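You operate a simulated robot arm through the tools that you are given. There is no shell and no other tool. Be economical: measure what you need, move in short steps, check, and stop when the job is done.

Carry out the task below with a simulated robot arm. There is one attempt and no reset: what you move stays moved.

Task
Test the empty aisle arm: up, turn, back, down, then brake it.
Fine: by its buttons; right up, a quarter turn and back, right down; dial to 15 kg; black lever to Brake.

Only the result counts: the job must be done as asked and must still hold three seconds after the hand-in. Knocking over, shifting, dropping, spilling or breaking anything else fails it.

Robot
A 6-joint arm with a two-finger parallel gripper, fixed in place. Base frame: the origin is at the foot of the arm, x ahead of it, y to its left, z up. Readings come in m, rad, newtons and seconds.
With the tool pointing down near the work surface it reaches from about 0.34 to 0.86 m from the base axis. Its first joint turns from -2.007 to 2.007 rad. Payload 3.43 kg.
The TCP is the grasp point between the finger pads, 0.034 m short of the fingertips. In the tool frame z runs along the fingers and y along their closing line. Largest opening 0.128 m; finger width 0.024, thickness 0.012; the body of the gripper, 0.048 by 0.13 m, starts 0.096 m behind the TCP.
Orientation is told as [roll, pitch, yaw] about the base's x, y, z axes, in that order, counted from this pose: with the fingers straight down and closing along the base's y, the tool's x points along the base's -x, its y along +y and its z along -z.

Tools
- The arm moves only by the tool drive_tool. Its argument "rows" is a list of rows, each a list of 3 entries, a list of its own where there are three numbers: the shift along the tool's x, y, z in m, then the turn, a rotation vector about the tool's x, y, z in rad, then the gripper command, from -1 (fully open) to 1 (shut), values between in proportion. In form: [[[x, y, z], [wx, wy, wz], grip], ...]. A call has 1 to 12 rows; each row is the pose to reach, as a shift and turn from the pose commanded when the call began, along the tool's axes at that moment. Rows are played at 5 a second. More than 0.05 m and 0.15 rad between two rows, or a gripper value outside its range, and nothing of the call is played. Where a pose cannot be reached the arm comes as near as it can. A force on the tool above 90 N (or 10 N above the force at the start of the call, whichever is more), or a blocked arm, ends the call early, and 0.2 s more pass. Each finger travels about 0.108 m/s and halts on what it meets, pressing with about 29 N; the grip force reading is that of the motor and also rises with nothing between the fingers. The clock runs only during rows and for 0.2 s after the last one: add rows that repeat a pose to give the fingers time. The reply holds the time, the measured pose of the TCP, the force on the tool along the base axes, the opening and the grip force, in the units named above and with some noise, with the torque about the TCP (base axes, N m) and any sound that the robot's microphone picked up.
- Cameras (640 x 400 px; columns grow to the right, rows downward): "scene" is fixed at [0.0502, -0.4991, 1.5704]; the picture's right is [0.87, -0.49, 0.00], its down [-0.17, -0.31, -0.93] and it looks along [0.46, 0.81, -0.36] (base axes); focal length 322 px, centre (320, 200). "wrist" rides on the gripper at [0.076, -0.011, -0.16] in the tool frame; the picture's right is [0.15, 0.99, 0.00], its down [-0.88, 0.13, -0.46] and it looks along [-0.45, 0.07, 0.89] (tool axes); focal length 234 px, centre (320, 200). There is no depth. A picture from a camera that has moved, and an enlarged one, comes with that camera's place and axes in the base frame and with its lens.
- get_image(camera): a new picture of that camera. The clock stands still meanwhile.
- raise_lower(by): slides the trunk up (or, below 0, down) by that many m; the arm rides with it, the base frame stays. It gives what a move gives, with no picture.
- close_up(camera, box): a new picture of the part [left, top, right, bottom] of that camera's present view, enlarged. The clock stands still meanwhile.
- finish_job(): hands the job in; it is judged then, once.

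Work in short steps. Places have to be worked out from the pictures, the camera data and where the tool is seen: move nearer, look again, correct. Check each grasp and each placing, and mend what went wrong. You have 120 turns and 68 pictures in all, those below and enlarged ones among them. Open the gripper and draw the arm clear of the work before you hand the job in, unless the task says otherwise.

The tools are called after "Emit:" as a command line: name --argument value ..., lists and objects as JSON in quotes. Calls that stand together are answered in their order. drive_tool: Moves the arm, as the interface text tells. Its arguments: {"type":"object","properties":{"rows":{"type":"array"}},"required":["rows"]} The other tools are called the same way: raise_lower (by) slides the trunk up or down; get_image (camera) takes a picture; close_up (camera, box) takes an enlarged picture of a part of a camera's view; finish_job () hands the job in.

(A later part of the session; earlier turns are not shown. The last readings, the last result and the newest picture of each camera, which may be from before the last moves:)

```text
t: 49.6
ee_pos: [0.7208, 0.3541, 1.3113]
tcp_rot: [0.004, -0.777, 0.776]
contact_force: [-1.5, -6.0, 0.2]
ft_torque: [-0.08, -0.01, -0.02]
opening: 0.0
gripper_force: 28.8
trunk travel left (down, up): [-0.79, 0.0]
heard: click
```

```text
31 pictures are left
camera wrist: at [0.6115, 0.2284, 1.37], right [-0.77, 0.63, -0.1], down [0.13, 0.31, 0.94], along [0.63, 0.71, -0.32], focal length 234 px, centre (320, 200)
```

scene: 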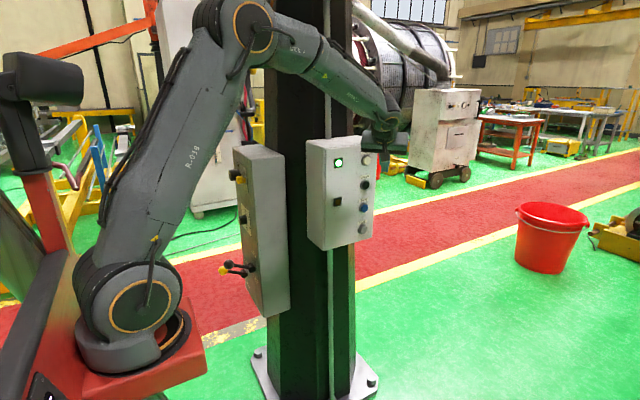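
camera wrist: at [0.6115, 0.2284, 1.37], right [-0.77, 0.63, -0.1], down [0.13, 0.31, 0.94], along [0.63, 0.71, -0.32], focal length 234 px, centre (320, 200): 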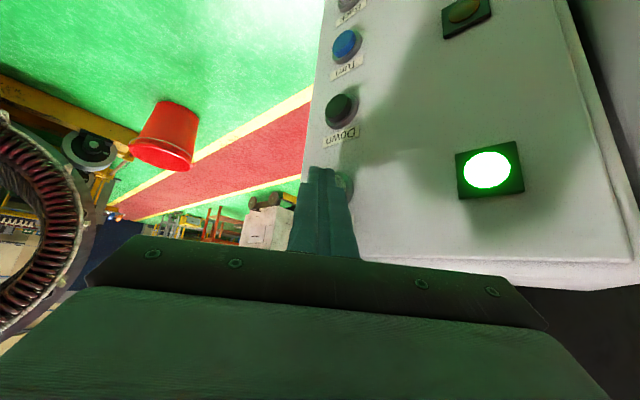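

Click: pressed. I hold for a couple of seconds and listen.

Emit:
drive_tool --rows '[[[0, 0, 0], [0, 0, 0], 1], [[0, 0, 0], [0, 0, 0], 1], [[0, 0, 0], [0, 0, 0], 1], [[0, 0, 0], [0, 0, 0], 1], [[0, 0, 0], [0, 0, 0], 1], [[0, 0, 0], [0, 0, 0], 1], [[0, 0, 0], [0, 0, 0], 1], [[0, 0, 0], [0, 0, 0], 1], [[0, 0, 0], [0, 0, 0], 1], [[0, 0, 0], [0, 0, 0], 1], [[0, 0, 0], [0, 0, 0], 1], [[0, 0, 0], [0, 0, 0], 1]]'

Emit:
get_image --camera "scene"

Emit:
get_image --camera "wrist"

```text
t: 52.2
ee_pos: [0.7212, 0.3531, 1.3114]
tcp_rot: [0.008, -0.778, 0.774]
contact_force: [-0.4, -7.6, 0.0]
ft_torque: [-0.16, -0.01, -0.12]
opening: 0.0002
gripper_force: 28.7
trunk travel left (down, up): [-0.79, 0.0]
```

```text
30 pictures are left
```

scene: 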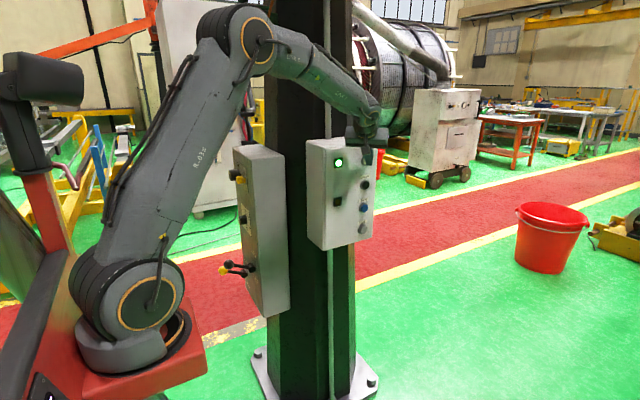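

```text
29 pictures are left
camera wrist: at [0.6113, 0.2289, 1.3699], right [-0.77, 0.63, -0.1], down [0.13, 0.31, 0.94], along [0.62, 0.71, -0.32], focal length 234 px, centre (320, 200)
```

wrist: 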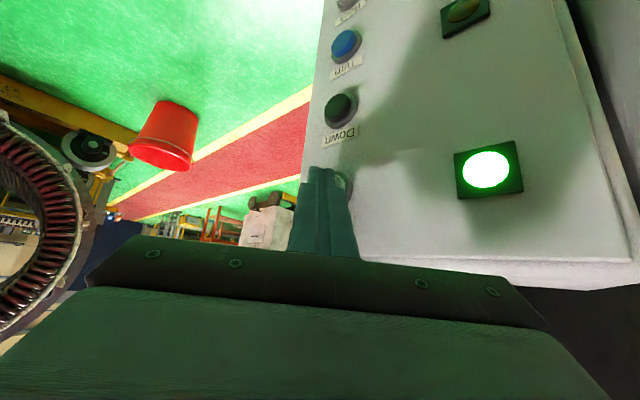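

No visible sign yet of the arm's motion. I draw back and turn the camera toward the aisle arm (about (2.8, −0.3)) to watch it.

Emit:
drive_tool --rows '[[[0.018, -0.025, -0.018], [0, 0, 0], 1], [[0.035, -0.0495, -0.035], [0, 0, 0], 1], [[0.035, -0.0495, -0.035], [0.095, 0, 0.095], 1], [[0.035, -0.0495, -0.035], [0.19, 0, 0.19], 1], [[0.035, -0.0495, -0.035], [0.285, 0, 0.285], 1], [[0.035, -0.0495, -0.035], [0.38, 0, 0.38], 1], [[0.035, -0.0495, -0.035], [0.475, 0, 0.475], 1], [[0.035, -0.0495, -0.035], [0.57, 0, 0.57], 1], [[0.035, -0.0495, -0.035], [0.65, 0, 0.65], 1]]'

Emit:
get_image --camera "wrist"

```text
t: 54.2
ee_pos: [0.7194, 0.2841, 1.312]
tcp_rot: [-0.004, -0.778, -0.138]
contact_force: [0.1, -0.4, -0.3]
ft_torque: [0.01, 0.04, -0.01]
opening: 0.0001
gripper_force: 29.5
trunk travel left (down, up): [-0.79, 0.0]
```

```text
28 pictures are left
camera wrist: at [0.5548, 0.297, 1.3708], right [0.04, 0.99, -0.11], down [0.32, 0.09, 0.94], along [0.95, -0.07, -0.32], focal length 234 px, centre (320, 200)
```

wrist: 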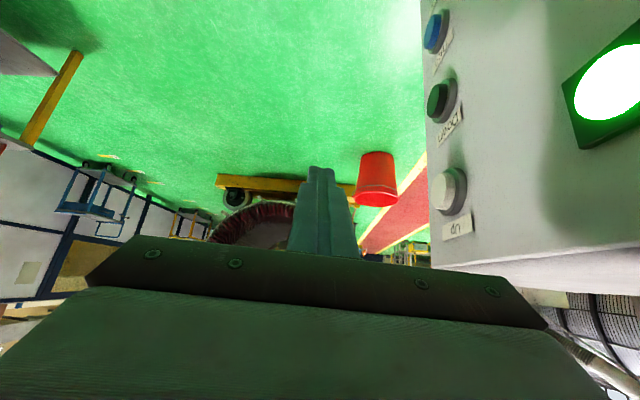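

The gripper hides it; I pitch the tool up to level (camera then looks upward) and shift away from the box.

Emit:
drive_tool --rows '[[[0, -0.02, 0], [0, -0.13, 0], 1], [[0, -0.04, 0], [0, -0.26, 0], 1], [[0, -0.05, 0], [0, -0.39, 0], 1], [[0, -0.05, 0], [0, -0.52, 0], 1], [[0, -0.05, 0], [0, -0.65, 0], 1], [[0, -0.05, 0], [0, -0.78, 0], 1]]'

Emit:
get_image --camera "wrist"

```text
t: 55.6
ee_pos: [0.7133, 0.2349, 1.3128]
tcp_rot: [-0.184, -1.561, 0.045]
contact_force: [-0.4, -0.5, -0.3]
ft_torque: [-0.01, 0.02, 0.01]
opening: 0.0
gripper_force: 29.2
trunk travel left (down, up): [-0.79, 0.0]
```

```text
27 pictures are left
camera wrist: at [0.5533, 0.2463, 1.2367], right [0.13, 0.98, -0.15], down [-0.42, 0.19, 0.88], along [0.9, -0.06, 0.44], focal length 234 px, centre (320, 200)
```

wrist: 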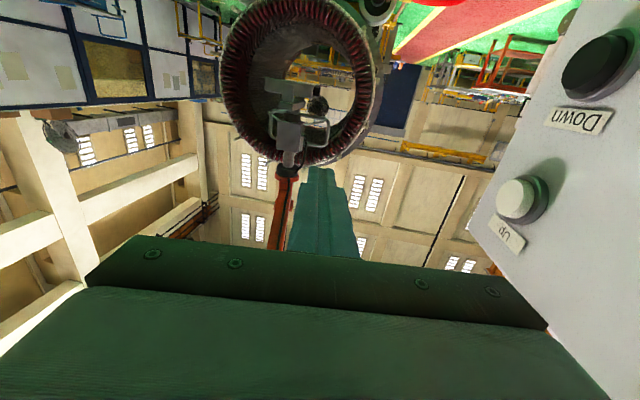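

The aisle arm's gripper is now clearly higher (z≈1.63 vs ≈1.27), so Up works. A level tool at a 30° heading lets me press and see the arm at once; I go there, at a stand-off from Up.

Emit:
drive_tool --rows '[[[0.005, 0, 0], [-0.132, 0, 0], 1], [[0.01, 0, 0], [-0.264, 0, 0], 1], [[0.015, 0, 0], [-0.396, 0, 0], 1], [[0.02, 0, 0], [-0.528, 0, 0], 1], [[0.02, 0, 0], [-0.66, 0, 0], 1], [[0.02, 0.045, -0.006], [-0.66, 0, 0], 1], [[0.02, 0.085, -0.012], [-0.66, 0, 0], 1]]'

Emit:
get_image --camera "wrist"

```text
t: 57.2
ee_pos: [0.6908, 0.3012, 1.2972]
tcp_rot: [0.947, -1.537, -0.69]
contact_force: [0.5, 0.3, -0.2]
ft_torque: [0.02, -0.03, 0.04]
opening: 0.0
gripper_force: 29.0
out of reach, approached as far as the arm can: row 3, 4, 5, 6, 7
trunk travel left (down, up): [-0.79, 0.0]
```

```text
26 pictures are left
camera wrist: at [0.5378, 0.2524, 1.2232], right [-0.26, 0.96, -0.12], down [-0.45, -0.01, 0.89], along [0.86, 0.28, 0.43], focal length 234 px, centre (320, 200)
```

wrist: 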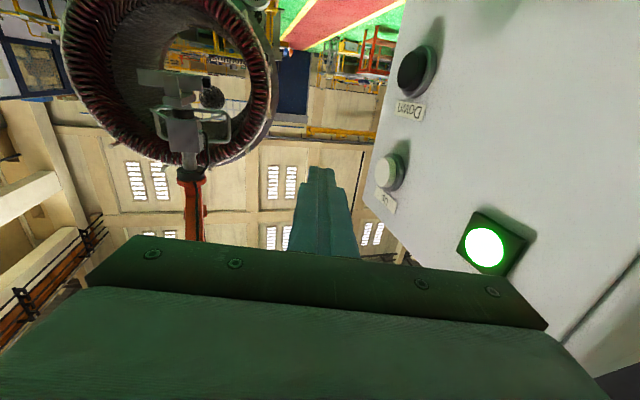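

Only 15° heading is reachable when level. I return to the tilted press pose, press Up again and hold.

Emit:
drive_tool --rows '[[[-0.002, -0.004, 0.003], [-0.07, 0.107, -0.034], 1], [[-0.004, -0.007, 0.007], [-0.14, 0.215, -0.069], 1], [[-0.006, -0.01, 0.01], [-0.21, 0.322, -0.103], 1], [[-0.009, -0.014, 0.014], [-0.28, 0.43, -0.138], 1], [[-0.011, -0.017, 0.017], [-0.35, 0.537, -0.172], 1], [[-0.013, -0.02, 0.02], [-0.42, 0.644, -0.207], 1], [[-0.015, -0.024, 0.024], [-0.49, 0.752, -0.241], 1], [[-0.014, 0.02, 0.036], [-0.49, 0.752, -0.241], 1], [[-0.013, 0.036, 0.04], [-0.49, 0.752, -0.241], 1], [[-0.013, 0.045, 0.042], [-0.49, 0.752, -0.241], 1], [[-0.013, 0.045, 0.042], [-0.49, 0.752, -0.241], 1], [[-0.013, 0.045, 0.042], [-0.49, 0.752, -0.241], 1]]'

```text
t: 59.8
ee_pos: [0.7211, 0.3547, 1.3134]
tcp_rot: [-0.005, -0.787, 0.789]
contact_force: [0.7, -10.2, -0.9]
ft_torque: [-0.18, -0.01, -0.2]
opening: 0.0002
gripper_force: 28.8
out of reach, approached as far as the arm can: row 1, 2, 3, 4, 5, 6
trunk travel left (down, up): [-0.79, 0.0]
heard: click
```

Pressed (click). I hold it about 5 s.

Emit:
drive_tool --rows '[[[0, 0, 0], [0, 0, 0], 1], [[0, 0, 0], [0, 0, 0], 1], [[0, 0, 0], [0, 0, 0], 1], [[0, 0, 0], [0, 0, 0], 1], [[0, 0, 0], [0, 0, 0], 1], [[0, 0, 0], [0, 0, 0], 1], [[0, 0, 0], [0, 0, 0], 1], [[0, 0, 0], [0, 0, 0], 1], [[0, 0, 0], [0, 0, 0], 1], [[0, 0, 0], [0, 0, 0], 1], [[0, 0, 0], [0, 0, 0], 1], [[0, 0, 0], [0, 0, 0], 1]]'

Emit:
drive_tool --rows '[[[0, 0, 0], [0, 0, 0], 1], [[0, 0, 0], [0, 0, 0], 1], [[0, 0, 0], [0, 0, 0], 1], [[0, 0, 0], [0, 0, 0], 1], [[0, 0, 0], [0, 0, 0], 1], [[0, 0, 0], [0, 0, 0], 1], [[0, 0, 0], [0, 0, 0], 1], [[0, 0, 0], [0, 0, 0], 1], [[0, 0, 0], [0, 0, 0], 1], [[0, 0, 0], [0, 0, 0], 1], [[0, 0, 0], [0, 0, 0], 1], [[0, 0, 0], [0, 0, 0], 1]]'

```text
t: 62.4
ee_pos: [0.721, 0.3558, 1.3134]
tcp_rot: [-0.003, -0.787, 0.79]
contact_force: [2.9, -14.6, 1.5]
ft_torque: [-0.23, -0.08, -0.32]
opening: 0.0
gripper_force: 29.1
trunk travel left (down, up): [-0.79, 0.0]
```

```text
t: 65.0
ee_pos: [0.7209, 0.3558, 1.3133]
tcp_rot: [-0.004, -0.787, 0.791]
contact_force: [-0.4, -18.3, -0.6]
ft_torque: [-0.33, -0.01, -0.3]
opening: 0.0
gripper_force: 29.2
trunk travel left (down, up): [-0.79, 0.0]
```

I draw back and turn to the level view to see how high the aisle arm stands.

Emit:
drive_tool --rows '[[[0.02, -0.024, -0.02], [0, 0, 0], 1], [[0.043, -0.052, -0.043], [0, 0, 0], 1], [[0.065, -0.078, -0.065], [0.093, -0.093, 0.0385], 1], [[0.065, -0.078, -0.065], [0.186, -0.186, 0.077], 1], [[0.065, -0.078, -0.065], [0.279, -0.279, 0.1155], 1], [[0.065, -0.078, -0.065], [0.372, -0.372, 0.154], 1], [[0.065, -0.078, -0.065], [0.465, -0.465, 0.1925], 1], [[0.065, -0.078, -0.065], [0.557, -0.557, 0.231], 1], [[0.065, -0.078, -0.065], [0.65, -0.65, 0.27], 1], [[0.065, -0.078, -0.065], [0.743, -0.743, 0.308], 1], [[0.065, -0.078, -0.065], [0.743, -0.743, 0.308], 1]]'

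Emit:
get_image --camera "wrist"

```text
t: 67.4
ee_pos: [0.7107, 0.2354, 1.3122]
tcp_rot: [-2.758, -1.568, 2.76]
contact_force: [0.0, -0.3, -0.2]
ft_torque: [-0.01, 0.01, 0.0]
opening: 0.0001
gripper_force: 29.1
out of reach, approached as far as the arm can: row 6
trunk travel left (down, up): [-0.79, 0.0]
```

```text
25 pictures are left
camera wrist: at [0.5519, 0.2246, 1.2342], right [0.0, 0.99, -0.15], down [-0.46, 0.13, 0.88], along [0.89, 0.07, 0.45], focal length 234 px, centre (320, 200)
```

wrist: 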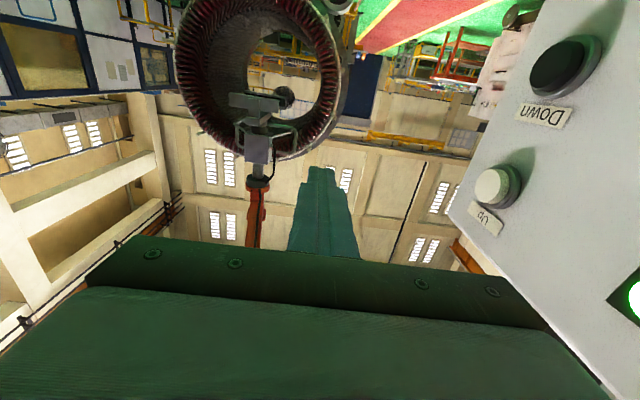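

The gripper is higher again (≈+0.15 m, for 5.8 s of holding versus +0.35 m in the first 3 s), so it very likely reached its top stop. I press Up once more to be sure, then go to Turn.

Emit:
drive_tool --rows '[[[0, 0, 0], [-0.093, 0.093, -0.0385], 1], [[0, 0, 0], [-0.186, 0.186, -0.077], 1], [[0, 0.01, 0], [-0.279, 0.279, -0.1155], 1], [[0, 0.02, 0], [-0.372, 0.372, -0.154], 1], [[0, 0.03, 0.002], [-0.465, 0.465, -0.1925], 1], [[0, 0.04, 0.005], [-0.557, 0.557, -0.231], 1], [[0, 0.05, 0.008], [-0.65, 0.65, -0.27], 1], [[0, 0.05, 0.01], [-0.743, 0.743, -0.308], 1], [[0, 0.09, 0.01], [-0.743, 0.743, -0.308], 1], [[0, 0.11, 0.01], [-0.743, 0.743, -0.308], 1], [[0, 0.12, 0.01], [-0.743, 0.743, -0.308], 1], [[0, 0.12, 0.01], [-0.743, 0.743, -0.308], 1]]'

Emit:
drive_tool --rows '[[[0, 0, 0], [0, 0, 0], 1], [[0, 0, 0], [0, 0, 0], 1], [[0, 0, 0], [0, 0, 0], 1], [[0, 0, 0], [0, 0, 0], 1], [[0, 0, 0], [0, 0, 0], 1], [[0, 0, 0], [0, 0, 0], 1], [[0, 0, 0], [0, 0, 0], 1], [[0, 0, 0], [0, 0, 0], 1], [[0, 0, 0], [0, 0, 0], 1], [[0, 0, 0], [0, 0, 0], 1], [[0, 0, 0], [0, 0, 0], 1], [[0, 0, 0], [0, 0, 0], 1]]'

```text
t: 70.0
ee_pos: [0.7215, 0.3544, 1.3121]
tcp_rot: [-0.006, -0.787, 0.79]
contact_force: [0.7, -11.7, -1.7]
ft_torque: [-0.22, 0.0, -0.18]
opening: 0.0
gripper_force: 28.8
out of reach, approached as far as the arm can: row 6, 7
trunk travel left (down, up): [-0.79, 0.0]
heard: click
```

```text
t: 72.6
ee_pos: [0.7202, 0.3544, 1.3132]
tcp_rot: [-0.003, -0.788, 0.79]
contact_force: [3.3, -17.1, -0.5]
ft_torque: [-0.28, -0.06, -0.36]
opening: 0.0
gripper_force: 29.8
trunk travel left (down, up): [-0.79, 0.0]
```

Still pressed. Now I back off and lower the trunk 0.179 m to the Turn button's height.

Emit:
drive_tool --rows '[[[0.015, -0.021, -0.015], [0, 0, 0], 1], [[0.03, -0.0424, -0.03], [0, 0, 0], 1]]'

Emit:
raise_lower --by -0.179

Emit:
get_image --camera "wrist"

```text
t: 73.2
ee_pos: [0.7188, 0.2959, 1.313]
tcp_rot: [-0.003, -0.785, 0.791]
contact_force: [-0.8, -0.2, 0.1]
ft_torque: [0.0, -0.03, -0.05]
opening: 0.0001
gripper_force: 28.9
trunk travel left (down, up): [-0.79, 0.0]
```

```text
t: 75.2
ee_pos: [0.7201, 0.2956, 1.1333]
tcp_rot: [-0.005, -0.788, 0.788]
contact_force: [-0.1, 0.0, -0.4]
ft_torque: [0.0, 0.01, -0.02]
opening: 0.0001
gripper_force: 28.5
trunk travel left (down, up): [-0.611, 0.179]
```

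```text
24 pictures are left
camera wrist: at [0.6115, 0.1703, 1.1911], right [-0.77, 0.62, -0.11], down [0.12, 0.31, 0.95], along [0.62, 0.72, -0.31], focal length 234 px, centre (320, 200)
```

wrist: 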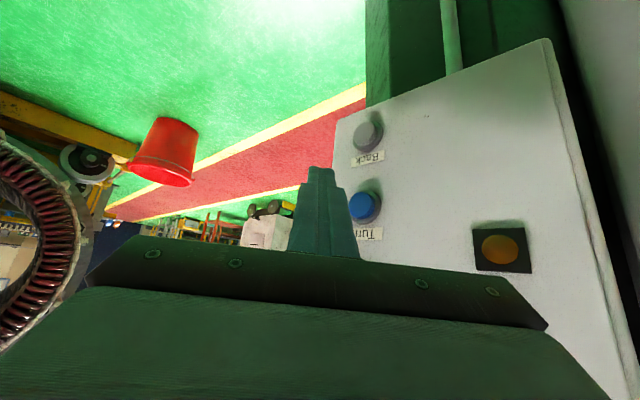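

Turn is right ahead of the tip. I press it for about 1.5 s and release, then look.

Emit:
drive_tool --rows '[[[-0.02, 0.028, 0.02], [0, 0, 0], 1], [[-0.0265, 0.0375, 0.0265], [0, 0, 0], 1], [[-0.03, 0.0424, 0.03], [0, 0, 0], 1], [[-0.03, 0.0424, 0.03], [0, 0, 0], 1], [[-0.03, 0.0424, 0.03], [0, 0, 0], 1], [[-0.03, 0.0424, 0.03], [0, 0, 0], 1], [[-0.03, 0.0424, 0.03], [0, 0, 0], 1], [[-0.03, 0.0424, 0.03], [0, 0, 0], 1], [[-0.03, 0.0424, 0.03], [0, 0, 0], 1], [[-0.02, 0.028, 0.02], [0, 0, 0], 1], [[0, 0, 0], [0, 0, 0], 1]]'

Emit:
drive_tool --rows '[[[0.015, -0.02, -0.015], [0.05, -0.05, 0.02], 1], [[0.035, -0.04, -0.035], [0.139, -0.139, 0.058], 1], [[0.035, -0.04, -0.035], [0.232, -0.232, 0.096], 1], [[0.035, -0.04, -0.035], [0.325, -0.325, 0.135], 1], [[0.035, -0.04, -0.035], [0.418, -0.418, 0.173], 1], [[0.035, -0.04, -0.035], [0.511, -0.511, 0.212], 1], [[0.035, -0.04, -0.035], [0.604, -0.604, 0.25], 1], [[0.035, -0.04, -0.035], [0.697, -0.697, 0.289], 1], [[0.035, -0.04, -0.035], [0.743, -0.743, 0.308], 1], [[0.035, -0.04, -0.035], [0.743, -0.743, 0.308], 1]]'

Emit:
get_image --camera "wrist"

```text
t: 77.6
ee_pos: [0.7189, 0.2971, 1.1348]
tcp_rot: [-0.003, -0.787, 0.791]
contact_force: [-0.2, 0.2, 1.5]
ft_torque: [-0.04, 0.02, -0.03]
opening: 0.0001
gripper_force: 29.1
trunk travel left (down, up): [-0.611, 0.179]
heard: click
```

```text
t: 79.8
ee_pos: [0.714, 0.2323, 1.1354]
tcp_rot: [-2.908, -1.567, 2.912]
contact_force: [0.8, -0.1, -0.7]
ft_torque: [0.0, 0.0, 0.01]
opening: 0.0
gripper_force: 28.9
out of reach, approached as far as the arm can: row 4
trunk travel left (down, up): [-0.611, 0.179]
```

```text
23 pictures are left
camera wrist: at [0.5551, 0.2213, 1.056], right [0.0, 0.99, -0.15], down [-0.46, 0.13, 0.88], along [0.89, 0.07, 0.45], focal length 234 px, centre (320, 200)
```

wrist: 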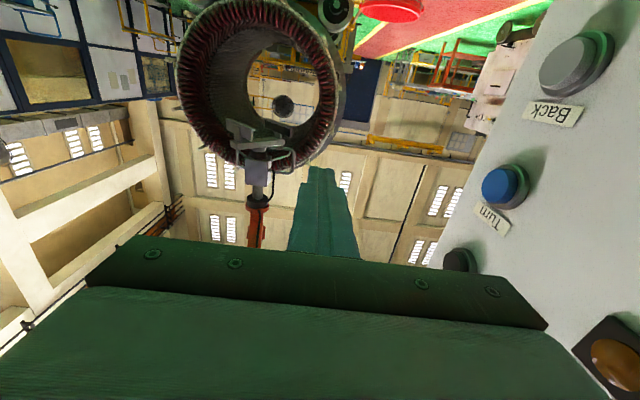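

Height unchanged after the extra Up press, so it is right up. Turn rotates the gripper on the arm; I look at its angle closely.

Emit:
close_up --camera "wrist" --box '[200, 80, 320, 220]'

```text
2.86 times, centred on (260, 150) of wrist
camera zoom: at [0.5551, 0.2213, 1.056], right [0.0, 0.99, -0.15], down [-0.46, 0.13, 0.88], along [0.89, 0.07, 0.45], focal length 669 px, centre (491, 343)
```

zoom: 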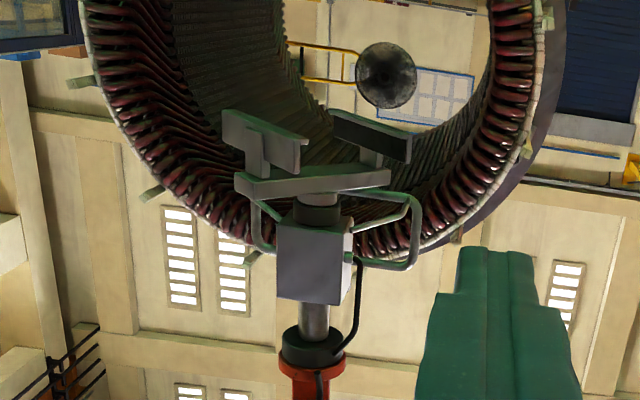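

I press Turn again for a similar time and compare the jaw angle.

Emit:
drive_tool --rows '[[[0, 0, 0], [-0.093, 0.093, -0.0385], 1], [[0, 0, 0], [-0.186, 0.186, -0.077], 1], [[0, 0.01, 0], [-0.279, 0.279, -0.1155], 1], [[0, 0.02, 0], [-0.372, 0.372, -0.154], 1], [[0, 0.03, 0.001], [-0.465, 0.465, -0.1925], 1], [[0, 0.04, 0.003], [-0.557, 0.557, -0.231], 1], [[0, 0.05, 0.005], [-0.65, 0.65, -0.27], 1], [[0, 0.064, 0.006], [-0.743, 0.743, -0.308], 1], [[0, 0.064, 0.006], [-0.743, 0.743, -0.308], 1]]'

Emit:
drive_tool --rows '[[[-0.02, 0.028, 0.02], [0, 0, 0], 1], [[-0.0265, 0.0375, 0.0265], [0, 0, 0], 1], [[-0.03, 0.0424, 0.03], [0, 0, 0], 1], [[-0.03, 0.0424, 0.03], [0, 0, 0], 1], [[-0.03, 0.0424, 0.03], [0, 0, 0], 1], [[-0.03, 0.0424, 0.03], [0, 0, 0], 1], [[-0.03, 0.0424, 0.03], [0, 0, 0], 1], [[-0.03, 0.0424, 0.03], [0, 0, 0], 1], [[-0.03, 0.0424, 0.03], [0, 0, 0], 1], [[-0.02, 0.028, 0.02], [0, 0, 0], 1], [[0, 0, 0], [0, 0, 0], 1]]'

Emit:
drive_tool --rows '[[[0.015, -0.02, -0.015], [0.05, -0.05, 0.02], 1], [[0.035, -0.04, -0.035], [0.139, -0.139, 0.058], 1], [[0.035, -0.04, -0.035], [0.232, -0.232, 0.096], 1], [[0.035, -0.04, -0.035], [0.325, -0.325, 0.135], 1], [[0.035, -0.04, -0.035], [0.418, -0.418, 0.173], 1], [[0.035, -0.04, -0.035], [0.511, -0.511, 0.212], 1], [[0.035, -0.04, -0.035], [0.604, -0.604, 0.25], 1], [[0.035, -0.04, -0.035], [0.697, -0.697, 0.289], 1], [[0.035, -0.04, -0.035], [0.743, -0.743, 0.308], 1], [[0.035, -0.04, -0.035], [0.743, -0.743, 0.308], 1]]'

Emit:
close_up --camera "wrist" --box '[200, 80, 320, 220]'

```text
t: 81.8
ee_pos: [0.719, 0.2961, 1.135]
tcp_rot: [-0.003, -0.789, 0.792]
contact_force: [0.2, 0.4, 0.5]
ft_torque: [-0.01, 0.0, -0.02]
opening: 0.0001
gripper_force: 28.6
out of reach, approached as far as the arm can: row 6, 7
trunk travel left (down, up): [-0.611, 0.179]
```

```text
t: 84.2
ee_pos: [0.7196, 0.2977, 1.1315]
tcp_rot: [-0.003, -0.788, 0.791]
contact_force: [0.2, 0.8, -0.1]
ft_torque: [-0.05, 0.0, -0.05]
opening: 0.0002
gripper_force: 28.8
trunk travel left (down, up): [-0.611, 0.179]
heard: click
```

```text
t: 86.4
ee_pos: [0.7123, 0.2327, 1.1331]
tcp_rot: [-2.907, -1.566, 2.91]
contact_force: [0.8, 0.0, 0.1]
ft_torque: [-0.04, 0.06, 0.01]
opening: 0.0002
gripper_force: 28.6
out of reach, approached as far as the arm can: row 4
trunk travel left (down, up): [-0.611, 0.179]
```

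```text
2.86 times, centred on (260, 150) of wrist
camera zoom: at [0.5548, 0.2218, 1.0554], right [0.0, 0.99, -0.15], down [-0.46, 0.13, 0.88], along [0.89, 0.07, 0.45], focal length 669 px, centre (491, 343)
```

zoom: 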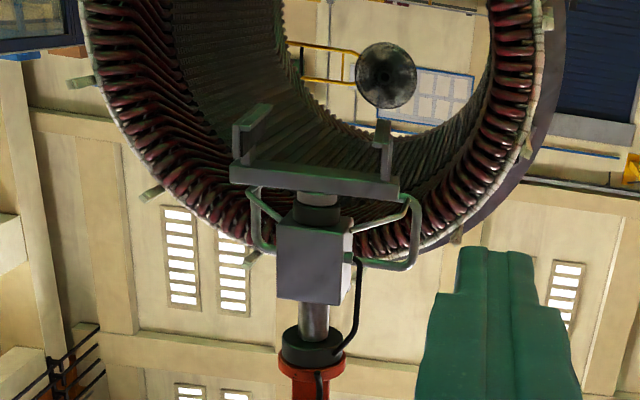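

The jaws moved from about 46° to 80° heading between presses. Either this is the stop or ~24° remain; I press about 1.2 s more and compare — right in both cases.

Emit:
drive_tool --rows '[[[0, 0, 0], [-0.093, 0.093, -0.0385], 1], [[0, 0, 0], [-0.186, 0.186, -0.077], 1], [[0, 0.01, 0], [-0.279, 0.279, -0.1155], 1], [[0, 0.02, 0], [-0.372, 0.372, -0.154], 1], [[0, 0.03, 0.001], [-0.465, 0.465, -0.1925], 1], [[0, 0.04, 0.003], [-0.557, 0.557, -0.231], 1], [[0, 0.05, 0.005], [-0.65, 0.65, -0.27], 1], [[0, 0.064, 0.007], [-0.743, 0.743, -0.308], 1], [[0, 0.064, 0.007], [-0.743, 0.743, -0.308], 1]]'

Emit:
drive_tool --rows '[[[-0.02, 0.028, 0.02], [0, 0, 0], 1], [[-0.0265, 0.0375, 0.0265], [0, 0, 0], 1], [[-0.03, 0.0424, 0.03], [0, 0, 0], 1], [[-0.03, 0.0424, 0.03], [0, 0, 0], 1], [[-0.03, 0.0424, 0.03], [0, 0, 0], 1], [[-0.03, 0.0424, 0.03], [0, 0, 0], 1], [[-0.03, 0.0424, 0.03], [0, 0, 0], 1], [[-0.02, 0.028, 0.02], [0, 0, 0], 1], [[0, 0, 0], [0, 0, 0], 1]]'

Emit:
drive_tool --rows '[[[0.015, -0.02, -0.015], [0.05, -0.05, 0.02], 1], [[0.035, -0.04, -0.035], [0.139, -0.139, 0.058], 1], [[0.035, -0.04, -0.035], [0.232, -0.232, 0.096], 1], [[0.035, -0.04, -0.035], [0.325, -0.325, 0.135], 1], [[0.035, -0.04, -0.035], [0.418, -0.418, 0.173], 1], [[0.035, -0.04, -0.035], [0.511, -0.511, 0.212], 1], [[0.035, -0.04, -0.035], [0.604, -0.604, 0.25], 1], [[0.035, -0.04, -0.035], [0.697, -0.697, 0.289], 1], [[0.035, -0.04, -0.035], [0.743, -0.743, 0.308], 1], [[0.035, -0.04, -0.035], [0.743, -0.743, 0.308], 1]]'

Emit:
close_up --camera "wrist" --box '[200, 80, 320, 220]'

```text
t: 88.4
ee_pos: [0.7216, 0.2972, 1.1331]
tcp_rot: [-0.004, -0.787, 0.791]
contact_force: [0.8, -0.1, -0.4]
ft_torque: [-0.02, 0.02, -0.02]
opening: 0.0
gripper_force: 28.8
out of reach, approached as far as the arm can: row 6, 7
trunk travel left (down, up): [-0.611, 0.179]
```

```text
t: 90.4
ee_pos: [0.7188, 0.296, 1.1312]
tcp_rot: [-0.003, -0.789, 0.791]
contact_force: [-0.5, -0.3, -0.3]
ft_torque: [-0.04, 0.04, -0.04]
opening: 0.0
gripper_force: 28.9
trunk travel left (down, up): [-0.611, 0.179]
heard: click
```

```text
t: 92.6
ee_pos: [0.7129, 0.2343, 1.1337]
tcp_rot: [-2.901, -1.568, 2.904]
contact_force: [0.4, -0.1, -0.8]
ft_torque: [0.0, 0.02, 0.02]
opening: 0.0
gripper_force: 29.5
out of reach, approached as far as the arm can: row 4
trunk travel left (down, up): [-0.611, 0.179]
```

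```text
2.86 times, centred on (260, 150) of wrist
camera zoom: at [0.5546, 0.2224, 1.0558], right [0.0, 0.99, -0.15], down [-0.46, 0.13, 0.88], along [0.89, 0.07, 0.45], focal length 669 px, centre (491, 343)
```

zoom: 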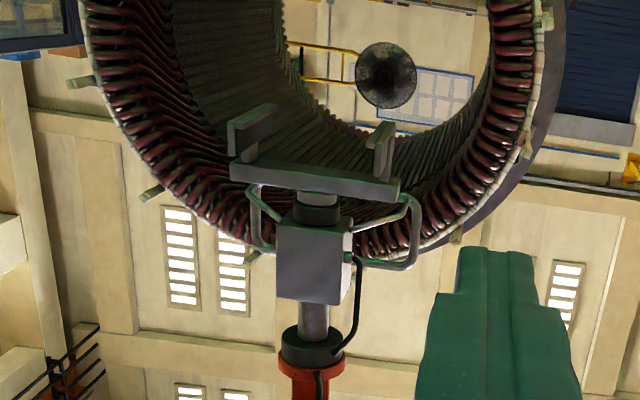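

It turned only a few degrees more, suggesting the end stop. I confirm with one more longer Turn press (≈2 s).

Emit:
drive_tool --rows '[[[0, 0, 0], [-0.093, 0.093, -0.0385], 1], [[0, 0, 0], [-0.186, 0.186, -0.077], 1], [[0, 0.01, 0], [-0.279, 0.279, -0.1155], 1], [[0, 0.02, 0], [-0.372, 0.372, -0.154], 1], [[0, 0.03, 0.001], [-0.465, 0.465, -0.1925], 1], [[0, 0.04, 0.003], [-0.557, 0.557, -0.231], 1], [[0, 0.05, 0.005], [-0.65, 0.65, -0.27], 1], [[0, 0.064, 0.007], [-0.743, 0.743, -0.308], 1], [[0, 0.064, 0.007], [-0.743, 0.743, -0.308], 1]]'

Emit:
drive_tool --rows '[[[-0.02, 0.028, 0.02], [0, 0, 0], 1], [[-0.0265, 0.0375, 0.0265], [0, 0, 0], 1], [[-0.03, 0.0424, 0.03], [0, 0, 0], 1], [[-0.03, 0.0424, 0.03], [0, 0, 0], 1], [[-0.03, 0.0424, 0.03], [0, 0, 0], 1], [[-0.03, 0.0424, 0.03], [0, 0, 0], 1], [[-0.03, 0.0424, 0.03], [0, 0, 0], 1], [[-0.03, 0.0424, 0.03], [0, 0, 0], 1], [[-0.03, 0.0424, 0.03], [0, 0, 0], 1], [[-0.03, 0.0424, 0.03], [0, 0, 0], 1], [[-0.02, 0.028, 0.02], [0, 0, 0], 1], [[0, 0, 0], [0, 0, 0], 1]]'

Emit:
drive_tool --rows '[[[0.015, -0.02, -0.015], [0.05, -0.05, 0.02], 1], [[0.035, -0.04, -0.035], [0.139, -0.139, 0.058], 1], [[0.035, -0.04, -0.035], [0.232, -0.232, 0.096], 1], [[0.035, -0.04, -0.035], [0.325, -0.325, 0.135], 1], [[0.035, -0.04, -0.035], [0.418, -0.418, 0.173], 1], [[0.035, -0.04, -0.035], [0.511, -0.511, 0.212], 1], [[0.035, -0.04, -0.035], [0.604, -0.604, 0.25], 1], [[0.035, -0.04, -0.035], [0.697, -0.697, 0.289], 1], [[0.035, -0.04, -0.035], [0.743, -0.743, 0.308], 1], [[0.035, -0.04, -0.035], [0.743, -0.743, 0.308], 1]]'

Emit:
close_up --camera "wrist" --box '[200, 80, 320, 220]'

```text
t: 94.6
ee_pos: [0.7205, 0.2978, 1.1355]
tcp_rot: [-0.002, -0.786, 0.79]
contact_force: [0.3, -0.8, 0.9]
ft_torque: [0.03, 0.03, 0.0]
opening: 0.0
gripper_force: 28.7
out of reach, approached as far as the arm can: row 6, 7
trunk travel left (down, up): [-0.611, 0.179]
```

```text
t: 97.2
ee_pos: [0.7208, 0.2992, 1.133]
tcp_rot: [-0.005, -0.788, 0.791]
contact_force: [-0.5, 0.6, -0.5]
ft_torque: [-0.05, -0.02, -0.03]
opening: 0.0002
gripper_force: 28.8
trunk travel left (down, up): [-0.611, 0.179]
heard: click
```

```text
t: 99.4
ee_pos: [0.7143, 0.2351, 1.1348]
tcp_rot: [-2.867, -1.567, 2.868]
contact_force: [1.5, 0.2, -0.3]
ft_torque: [0.0, -0.02, 0.01]
opening: 0.0
gripper_force: 29.6
out of reach, approached as far as the arm can: row 4
trunk travel left (down, up): [-0.611, 0.179]
```

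```text
2.86 times, centred on (260, 150) of wrist
camera zoom: at [0.555, 0.2232, 1.0562], right [0.0, 0.99, -0.15], down [-0.46, 0.13, 0.88], along [0.89, 0.07, 0.45], focal length 669 px, centre (491, 343)
```

zoom: 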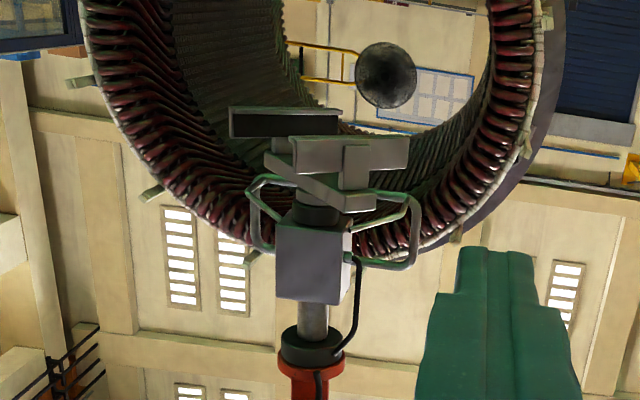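

There's no stop at a quarter: the jaws are now ~117° from the start by my estimate (heads 13° → 46° → 80° → ~90° → 130°). I go to the Back button (0.092 m lower) and run it back in a long press, then look.

Emit:
drive_tool --rows '[[[0, 0, 0], [-0.093, 0.093, -0.0385], 1], [[0, 0, 0], [-0.186, 0.186, -0.077], 1], [[0, 0.01, 0], [-0.279, 0.279, -0.1155], 1], [[0, 0.02, 0], [-0.372, 0.372, -0.154], 1], [[0, 0.03, 0.001], [-0.465, 0.465, -0.1925], 1], [[0, 0.04, 0.003], [-0.557, 0.557, -0.231], 1], [[0, 0.05, 0.005], [-0.65, 0.65, -0.27], 1], [[0, 0.062, 0.006], [-0.743, 0.743, -0.308], 1], [[0, 0.062, 0.006], [-0.743, 0.743, -0.308], 1]]'

Emit:
raise_lower --by -0.092

Emit:
get_image --camera "wrist"

```text
t: 101.4
ee_pos: [0.7201, 0.2962, 1.1332]
tcp_rot: [-0.006, -0.787, 0.79]
contact_force: [-0.2, 0.7, -0.4]
ft_torque: [-0.03, -0.02, 0.01]
opening: 0.0
gripper_force: 28.9
out of reach, approached as far as the arm can: row 6, 7
trunk travel left (down, up): [-0.611, 0.179]
```

```text
t: 102.7
ee_pos: [0.7205, 0.2968, 1.0418]
tcp_rot: [-0.005, -0.788, 0.792]
contact_force: [0.0, -0.1, 0.9]
ft_torque: [-0.02, 0.02, 0.02]
opening: 0.0001
gripper_force: 28.6
trunk travel left (down, up): [-0.519, 0.271]
```

```text
18 pictures are left
camera wrist: at [0.6105, 0.1713, 1.0994], right [-0.77, 0.62, -0.11], down [0.12, 0.31, 0.95], along [0.62, 0.72, -0.31], focal length 234 px, centre (320, 200)
```

wrist: 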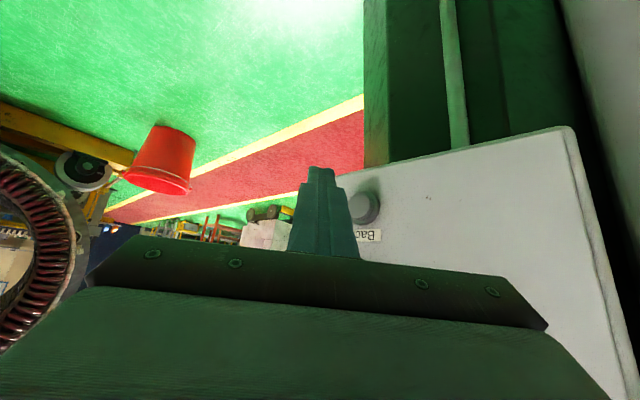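

Aligned with Back. I press and hold ~10 rows, release, and look.

Emit:
drive_tool --rows '[[[-0.02, 0.028, 0.02], [0, 0, 0], 1], [[-0.0265, 0.0375, 0.0265], [0, 0, 0], 1], [[-0.03, 0.0424, 0.03], [0, 0, 0], 1], [[-0.03, 0.0424, 0.03], [0, 0, 0], 1], [[-0.03, 0.0424, 0.03], [0, 0, 0], 1], [[-0.03, 0.0424, 0.03], [0, 0, 0], 1], [[-0.03, 0.0424, 0.03], [0, 0, 0], 1], [[-0.03, 0.0424, 0.03], [0, 0, 0], 1], [[-0.03, 0.0424, 0.03], [0, 0, 0], 1], [[-0.03, 0.0424, 0.03], [0, 0, 0], 1], [[-0.02, 0.028, 0.02], [0, 0, 0], 1], [[0, 0, 0], [0, 0, 0], 1]]'

Emit:
drive_tool --rows '[[[0.015, -0.02, -0.015], [0.05, -0.05, 0.02], 1], [[0.035, -0.04, -0.035], [0.139, -0.139, 0.058], 1], [[0.035, -0.04, -0.035], [0.232, -0.232, 0.096], 1], [[0.035, -0.04, -0.035], [0.325, -0.325, 0.135], 1], [[0.035, -0.04, -0.035], [0.418, -0.418, 0.173], 1], [[0.035, -0.04, -0.035], [0.511, -0.511, 0.212], 1], [[0.035, -0.04, -0.035], [0.604, -0.604, 0.25], 1], [[0.035, -0.04, -0.035], [0.697, -0.697, 0.289], 1], [[0.035, -0.04, -0.035], [0.743, -0.743, 0.308], 1], [[0.035, -0.04, -0.035], [0.743, -0.743, 0.308], 1]]'

Emit:
close_up --camera "wrist" --box '[200, 80, 320, 220]'

```text
t: 105.3
ee_pos: [0.7183, 0.2977, 1.0417]
tcp_rot: [-0.007, -0.786, 0.791]
contact_force: [0.2, 0.6, 0.3]
ft_torque: [-0.02, -0.04, -0.02]
opening: 0.0004
gripper_force: 28.2
trunk travel left (down, up): [-0.519, 0.271]
heard: click
```

```text
t: 107.5
ee_pos: [0.7125, 0.2338, 1.0425]
tcp_rot: [-2.958, -1.567, 2.962]
contact_force: [0.2, -0.3, -0.4]
ft_torque: [-0.02, 0.02, -0.01]
opening: 0.0
gripper_force: 29.1
out of reach, approached as far as the arm can: row 4
trunk travel left (down, up): [-0.519, 0.271]
```

```text
2.86 times, centred on (260, 150) of wrist
camera zoom: at [0.5544, 0.2222, 0.9636], right [0.0, 0.99, -0.15], down [-0.46, 0.13, 0.88], along [0.89, 0.07, 0.45], focal length 669 px, centre (491, 343)
```

zoom: 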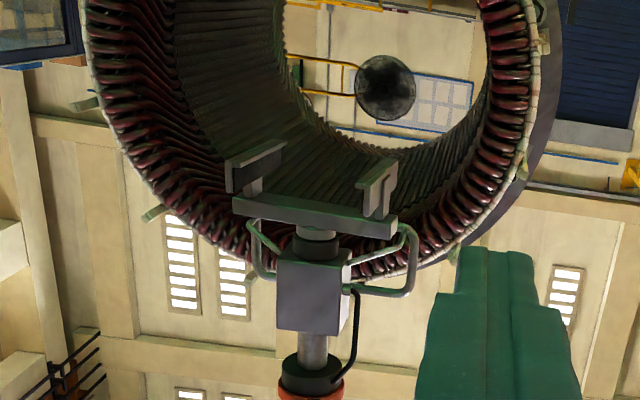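

Back works (≈40° per such press). I press Back twice more the same way, then look.

Emit:
drive_tool --rows '[[[0, 0, 0], [-0.093, 0.093, -0.0385], 1], [[0, 0, 0], [-0.186, 0.186, -0.077], 1], [[0, 0.01, 0], [-0.279, 0.279, -0.1155], 1], [[0, 0.02, 0], [-0.372, 0.372, -0.154], 1], [[0, 0.03, 0.001], [-0.465, 0.465, -0.1925], 1], [[0, 0.04, 0.003], [-0.557, 0.557, -0.231], 1], [[0, 0.05, 0.005], [-0.65, 0.65, -0.27], 1], [[0, 0.063, 0.007], [-0.743, 0.743, -0.308], 1], [[0, 0.063, 0.007], [-0.743, 0.743, -0.308], 1]]'

Emit:
drive_tool --rows '[[[-0.02, 0.028, 0.02], [0, 0, 0], 1], [[-0.0265, 0.0375, 0.0265], [0, 0, 0], 1], [[-0.03, 0.0424, 0.03], [0, 0, 0], 1], [[-0.03, 0.0424, 0.03], [0, 0, 0], 1], [[-0.03, 0.0424, 0.03], [0, 0, 0], 1], [[-0.03, 0.0424, 0.03], [0, 0, 0], 1], [[-0.03, 0.0424, 0.03], [0, 0, 0], 1], [[-0.03, 0.0424, 0.03], [0, 0, 0], 1], [[-0.03, 0.0424, 0.03], [0, 0, 0], 1], [[-0.03, 0.0424, 0.03], [0, 0, 0], 1], [[-0.02, 0.028, 0.02], [0, 0, 0], 1], [[0, 0, 0], [0, 0, 0], 1]]'

Emit:
drive_tool --rows '[[[-0.02, 0.028, 0.02], [0, 0, 0], 1], [[-0.0265, 0.0375, 0.0265], [0, 0, 0], 1], [[-0.03, 0.0424, 0.03], [0, 0, 0], 1], [[-0.03, 0.0424, 0.03], [0, 0, 0], 1], [[-0.03, 0.0424, 0.03], [0, 0, 0], 1], [[-0.03, 0.0424, 0.03], [0, 0, 0], 1], [[-0.03, 0.0424, 0.03], [0, 0, 0], 1], [[-0.03, 0.0424, 0.03], [0, 0, 0], 1], [[-0.03, 0.0424, 0.03], [0, 0, 0], 1], [[-0.03, 0.0424, 0.03], [0, 0, 0], 1], [[-0.02, 0.028, 0.02], [0, 0, 0], 1], [[0, 0, 0], [0, 0, 0], 1]]'

Emit:
drive_tool --rows '[[[0.015, -0.02, -0.015], [0.05, -0.05, 0.02], 1], [[0.035, -0.04, -0.035], [0.139, -0.139, 0.058], 1], [[0.035, -0.04, -0.035], [0.232, -0.232, 0.096], 1], [[0.035, -0.04, -0.035], [0.325, -0.325, 0.135], 1], [[0.035, -0.04, -0.035], [0.418, -0.418, 0.173], 1], [[0.035, -0.04, -0.035], [0.511, -0.511, 0.212], 1], [[0.035, -0.04, -0.035], [0.604, -0.604, 0.25], 1], [[0.035, -0.04, -0.035], [0.697, -0.697, 0.289], 1], [[0.035, -0.04, -0.035], [0.743, -0.743, 0.308], 1], [[0.035, -0.04, -0.035], [0.743, -0.743, 0.308], 1]]'

Emit:
close_up --camera "wrist" --box '[200, 80, 320, 220]'

```text
t: 109.5
ee_pos: [0.7206, 0.2968, 1.0425]
tcp_rot: [-0.004, -0.788, 0.791]
contact_force: [0.5, -0.4, -0.4]
ft_torque: [-0.02, -0.01, 0.01]
opening: 0.0
gripper_force: 29.1
out of reach, approached as far as the arm can: row 6, 7
trunk travel left (down, up): [-0.519, 0.271]
```

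```text
t: 112.1
ee_pos: [0.7192, 0.2959, 1.0414]
tcp_rot: [-0.004, -0.787, 0.79]
contact_force: [0.4, 1.7, 1.2]
ft_torque: [0.0, -0.03, -0.02]
opening: 0.0001
gripper_force: 28.6
trunk travel left (down, up): [-0.519, 0.271]
heard: click
```

```text
t: 114.7
ee_pos: [0.7202, 0.2976, 1.0412]
tcp_rot: [-0.003, -0.789, 0.792]
contact_force: [0.9, 0.4, -0.5]
ft_torque: [-0.02, -0.03, -0.07]
opening: 0.0
gripper_force: 28.7
trunk travel left (down, up): [-0.519, 0.271]
heard: click
```

```text
t: 116.9
ee_pos: [0.713, 0.2347, 1.0413]
tcp_rot: [-2.939, -1.568, 2.943]
contact_force: [0.1, -0.4, 0.2]
ft_torque: [-0.01, 0.01, 0.02]
opening: 0.0003
gripper_force: 29.1
out of reach, approached as far as the arm can: row 4
trunk travel left (down, up): [-0.519, 0.271]
```

```text
2.86 times, centred on (260, 150) of wrist
camera zoom: at [0.5546, 0.2228, 0.9629], right [0.0, 0.99, -0.15], down [-0.46, 0.13, 0.88], along [0.89, 0.07, 0.45], focal length 669 px, centre (491, 343)
```

zoom: 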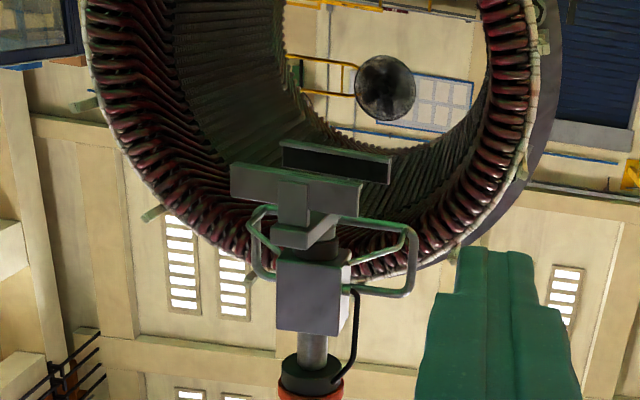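

The jaws look like at the start again. To learn if there's a stop at the start angle, I press Back once more and compare.

Emit:
drive_tool --rows '[[[0, 0, 0], [-0.093, 0.093, -0.0385], 1], [[0, 0, 0], [-0.186, 0.186, -0.077], 1], [[0, 0.01, 0], [-0.279, 0.279, -0.1155], 1], [[0, 0.02, 0], [-0.372, 0.372, -0.154], 1], [[0, 0.03, 0.001], [-0.465, 0.465, -0.1925], 1], [[0, 0.04, 0.003], [-0.557, 0.557, -0.231], 1], [[0, 0.05, 0.005], [-0.65, 0.65, -0.27], 1], [[0, 0.063, 0.007], [-0.743, 0.743, -0.308], 1], [[0, 0.063, 0.007], [-0.743, 0.743, -0.308], 1]]'

Emit:
drive_tool --rows '[[[-0.02, 0.028, 0.02], [0, 0, 0], 1], [[-0.0265, 0.0375, 0.0265], [0, 0, 0], 1], [[-0.03, 0.0424, 0.03], [0, 0, 0], 1], [[-0.03, 0.0424, 0.03], [0, 0, 0], 1], [[-0.03, 0.0424, 0.03], [0, 0, 0], 1], [[-0.03, 0.0424, 0.03], [0, 0, 0], 1], [[-0.03, 0.0424, 0.03], [0, 0, 0], 1], [[-0.03, 0.0424, 0.03], [0, 0, 0], 1], [[-0.03, 0.0424, 0.03], [0, 0, 0], 1], [[-0.03, 0.0424, 0.03], [0, 0, 0], 1], [[-0.02, 0.028, 0.02], [0, 0, 0], 1], [[0, 0, 0], [0, 0, 0], 1]]'

Emit:
drive_tool --rows '[[[0.015, -0.02, -0.015], [0.05, -0.05, 0.02], 1], [[0.035, -0.04, -0.035], [0.139, -0.139, 0.058], 1], [[0.035, -0.04, -0.035], [0.232, -0.232, 0.096], 1], [[0.035, -0.04, -0.035], [0.325, -0.325, 0.135], 1], [[0.035, -0.04, -0.035], [0.418, -0.418, 0.173], 1], [[0.035, -0.04, -0.035], [0.511, -0.511, 0.212], 1], [[0.035, -0.04, -0.035], [0.604, -0.604, 0.25], 1], [[0.035, -0.04, -0.035], [0.697, -0.697, 0.289], 1], [[0.035, -0.04, -0.035], [0.743, -0.743, 0.308], 1], [[0.035, -0.04, -0.035], [0.743, -0.743, 0.308], 1]]'

Emit:
close_up --camera "wrist" --box '[200, 80, 320, 220]'

```text
t: 118.9
ee_pos: [0.7208, 0.2966, 1.0426]
tcp_rot: [-0.004, -0.787, 0.791]
contact_force: [-0.3, -0.8, -0.7]
ft_torque: [0.02, 0.0, 0.02]
opening: 0.0001
gripper_force: 28.7
out of reach, approached as far as the arm can: row 6, 7
trunk travel left (down, up): [-0.519, 0.271]
```

```text
t: 121.5
ee_pos: [0.7197, 0.2973, 1.0422]
tcp_rot: [-0.006, -0.787, 0.793]
contact_force: [-0.6, -0.5, 0.6]
ft_torque: [-0.03, -0.02, -0.03]
opening: 0.0
gripper_force: 29.1
trunk travel left (down, up): [-0.519, 0.271]
heard: click
```

```text
t: 123.7
ee_pos: [0.7131, 0.2335, 1.0417]
tcp_rot: [-2.953, -1.567, 2.954]
contact_force: [0.4, 0.2, 0.8]
ft_torque: [0.01, -0.01, 0.0]
opening: 0.0
gripper_force: 28.7
out of reach, approached as far as the arm can: row 4
trunk travel left (down, up): [-0.519, 0.271]
```

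```text
2.86 times, centred on (260, 150) of wrist
camera zoom: at [0.5547, 0.2217, 0.9641], right [0.0, 0.99, -0.15], down [-0.46, 0.13, 0.88], along [0.89, 0.07, 0.45], focal length 669 px, centre (491, 343)
```

zoom: 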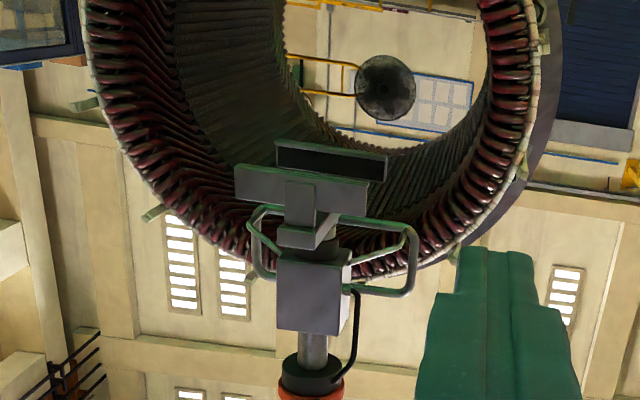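

Only a few degrees changed: that's the start stop. For a clean quarter turn I now go to Turn and give two 8-row presses (~42° each), then look.

Emit:
drive_tool --rows '[[[0, 0, 0], [-0.093, 0.093, -0.0385], 1], [[0, 0, 0], [-0.186, 0.186, -0.077], 1], [[0, 0.01, 0], [-0.279, 0.279, -0.1155], 1], [[0, 0.02, 0], [-0.372, 0.372, -0.154], 1], [[0, 0.03, 0.001], [-0.465, 0.465, -0.1925], 1], [[0, 0.04, 0.003], [-0.557, 0.557, -0.231], 1], [[0, 0.05, 0.005], [-0.65, 0.65, -0.27], 1], [[0, 0.063, 0.007], [-0.743, 0.743, -0.308], 1], [[0, 0.063, 0.007], [-0.743, 0.743, -0.308], 1]]'

Emit:
raise_lower --by 0.092

Emit:
drive_tool --rows '[[[-0.02, 0.028, 0.02], [0, 0, 0], 1], [[-0.0265, 0.0375, 0.0265], [0, 0, 0], 1], [[-0.03, 0.0424, 0.03], [0, 0, 0], 1], [[-0.03, 0.0424, 0.03], [0, 0, 0], 1], [[-0.03, 0.0424, 0.03], [0, 0, 0], 1], [[-0.03, 0.0424, 0.03], [0, 0, 0], 1], [[-0.03, 0.0424, 0.03], [0, 0, 0], 1], [[-0.03, 0.0424, 0.03], [0, 0, 0], 1], [[-0.03, 0.0424, 0.03], [0, 0, 0], 1], [[-0.03, 0.0424, 0.03], [0, 0, 0], 1], [[-0.02, 0.028, 0.02], [0, 0, 0], 1], [[0, 0, 0], [0, 0, 0], 1]]'

Emit:
drive_tool --rows '[[[-0.02, 0.028, 0.02], [0, 0, 0], 1], [[-0.0265, 0.0375, 0.0265], [0, 0, 0], 1], [[-0.03, 0.0424, 0.03], [0, 0, 0], 1], [[-0.03, 0.0424, 0.03], [0, 0, 0], 1], [[-0.03, 0.0424, 0.03], [0, 0, 0], 1], [[-0.03, 0.0424, 0.03], [0, 0, 0], 1], [[-0.03, 0.0424, 0.03], [0, 0, 0], 1], [[-0.03, 0.0424, 0.03], [0, 0, 0], 1], [[-0.03, 0.0424, 0.03], [0, 0, 0], 1], [[-0.03, 0.0424, 0.03], [0, 0, 0], 1], [[-0.02, 0.028, 0.02], [0, 0, 0], 1], [[0, 0, 0], [0, 0, 0], 1]]'

Emit:
drive_tool --rows '[[[0.015, -0.02, -0.015], [0.05, -0.05, 0.02], 1], [[0.035, -0.04, -0.035], [0.139, -0.139, 0.058], 1], [[0.035, -0.04, -0.035], [0.232, -0.232, 0.096], 1], [[0.035, -0.04, -0.035], [0.325, -0.325, 0.135], 1], [[0.035, -0.04, -0.035], [0.418, -0.418, 0.173], 1], [[0.035, -0.04, -0.035], [0.511, -0.511, 0.212], 1], [[0.035, -0.04, -0.035], [0.604, -0.604, 0.25], 1], [[0.035, -0.04, -0.035], [0.697, -0.697, 0.289], 1], [[0.035, -0.04, -0.035], [0.743, -0.743, 0.308], 1], [[0.035, -0.04, -0.035], [0.743, -0.743, 0.308], 1]]'

Emit:
close_up --camera "wrist" --box '[200, 80, 320, 220]'

```text
t: 125.7
ee_pos: [0.719, 0.2948, 1.0427]
tcp_rot: [-0.003, -0.787, 0.792]
contact_force: [0.5, 0.0, 0.7]
ft_torque: [0.0, -0.01, 0.03]
opening: 0.0
gripper_force: 29.0
out of reach, approached as far as the arm can: row 6, 7
trunk travel left (down, up): [-0.519, 0.271]
```

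```text
t: 126.9
ee_pos: [0.7203, 0.2953, 1.1326]
tcp_rot: [-0.004, -0.788, 0.791]
contact_force: [0.1, -0.5, 0.0]
ft_torque: [-0.01, -0.03, -0.01]
opening: 0.0
gripper_force: 29.1
trunk travel left (down, up): [-0.611, 0.179]
```

```text
t: 129.5
ee_pos: [0.7202, 0.2961, 1.1327]
tcp_rot: [-0.004, -0.787, 0.79]
contact_force: [0.4, 1.4, -0.4]
ft_torque: [0.0, -0.04, -0.01]
opening: 0.0
gripper_force: 29.3
trunk travel left (down, up): [-0.611, 0.179]
heard: click
```

```text
t: 132.1
ee_pos: [0.7202, 0.2943, 1.1334]
tcp_rot: [-0.003, -0.788, 0.791]
contact_force: [-0.4, 0.0, 0.6]
ft_torque: [-0.02, -0.03, -0.03]
opening: 0.0002
gripper_force: 29.3
trunk travel left (down, up): [-0.611, 0.179]
heard: click
```

```text
t: 134.3
ee_pos: [0.7143, 0.2342, 1.1331]
tcp_rot: [-2.893, -1.567, 2.893]
contact_force: [0.4, -0.3, 0.5]
ft_torque: [0.0, -0.02, -0.04]
opening: 0.0
gripper_force: 28.8
out of reach, approached as far as the arm can: row 4
trunk travel left (down, up): [-0.611, 0.179]
```

```text
2.86 times, centred on (260, 150) of wrist
camera zoom: at [0.5553, 0.2216, 1.0555], right [0.0, 0.99, -0.15], down [-0.46, 0.13, 0.88], along [0.89, 0.07, 0.45], focal length 669 px, centre (491, 343)
```

zoom: 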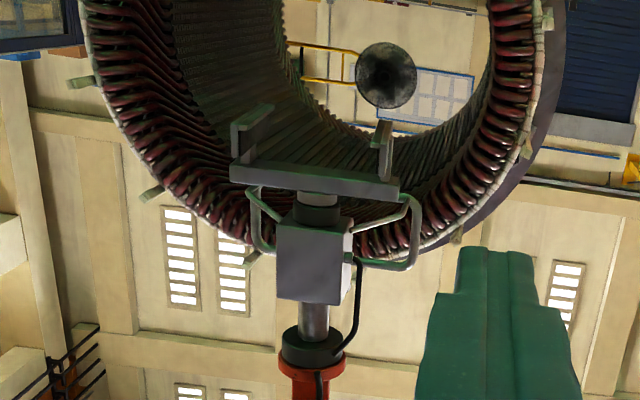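

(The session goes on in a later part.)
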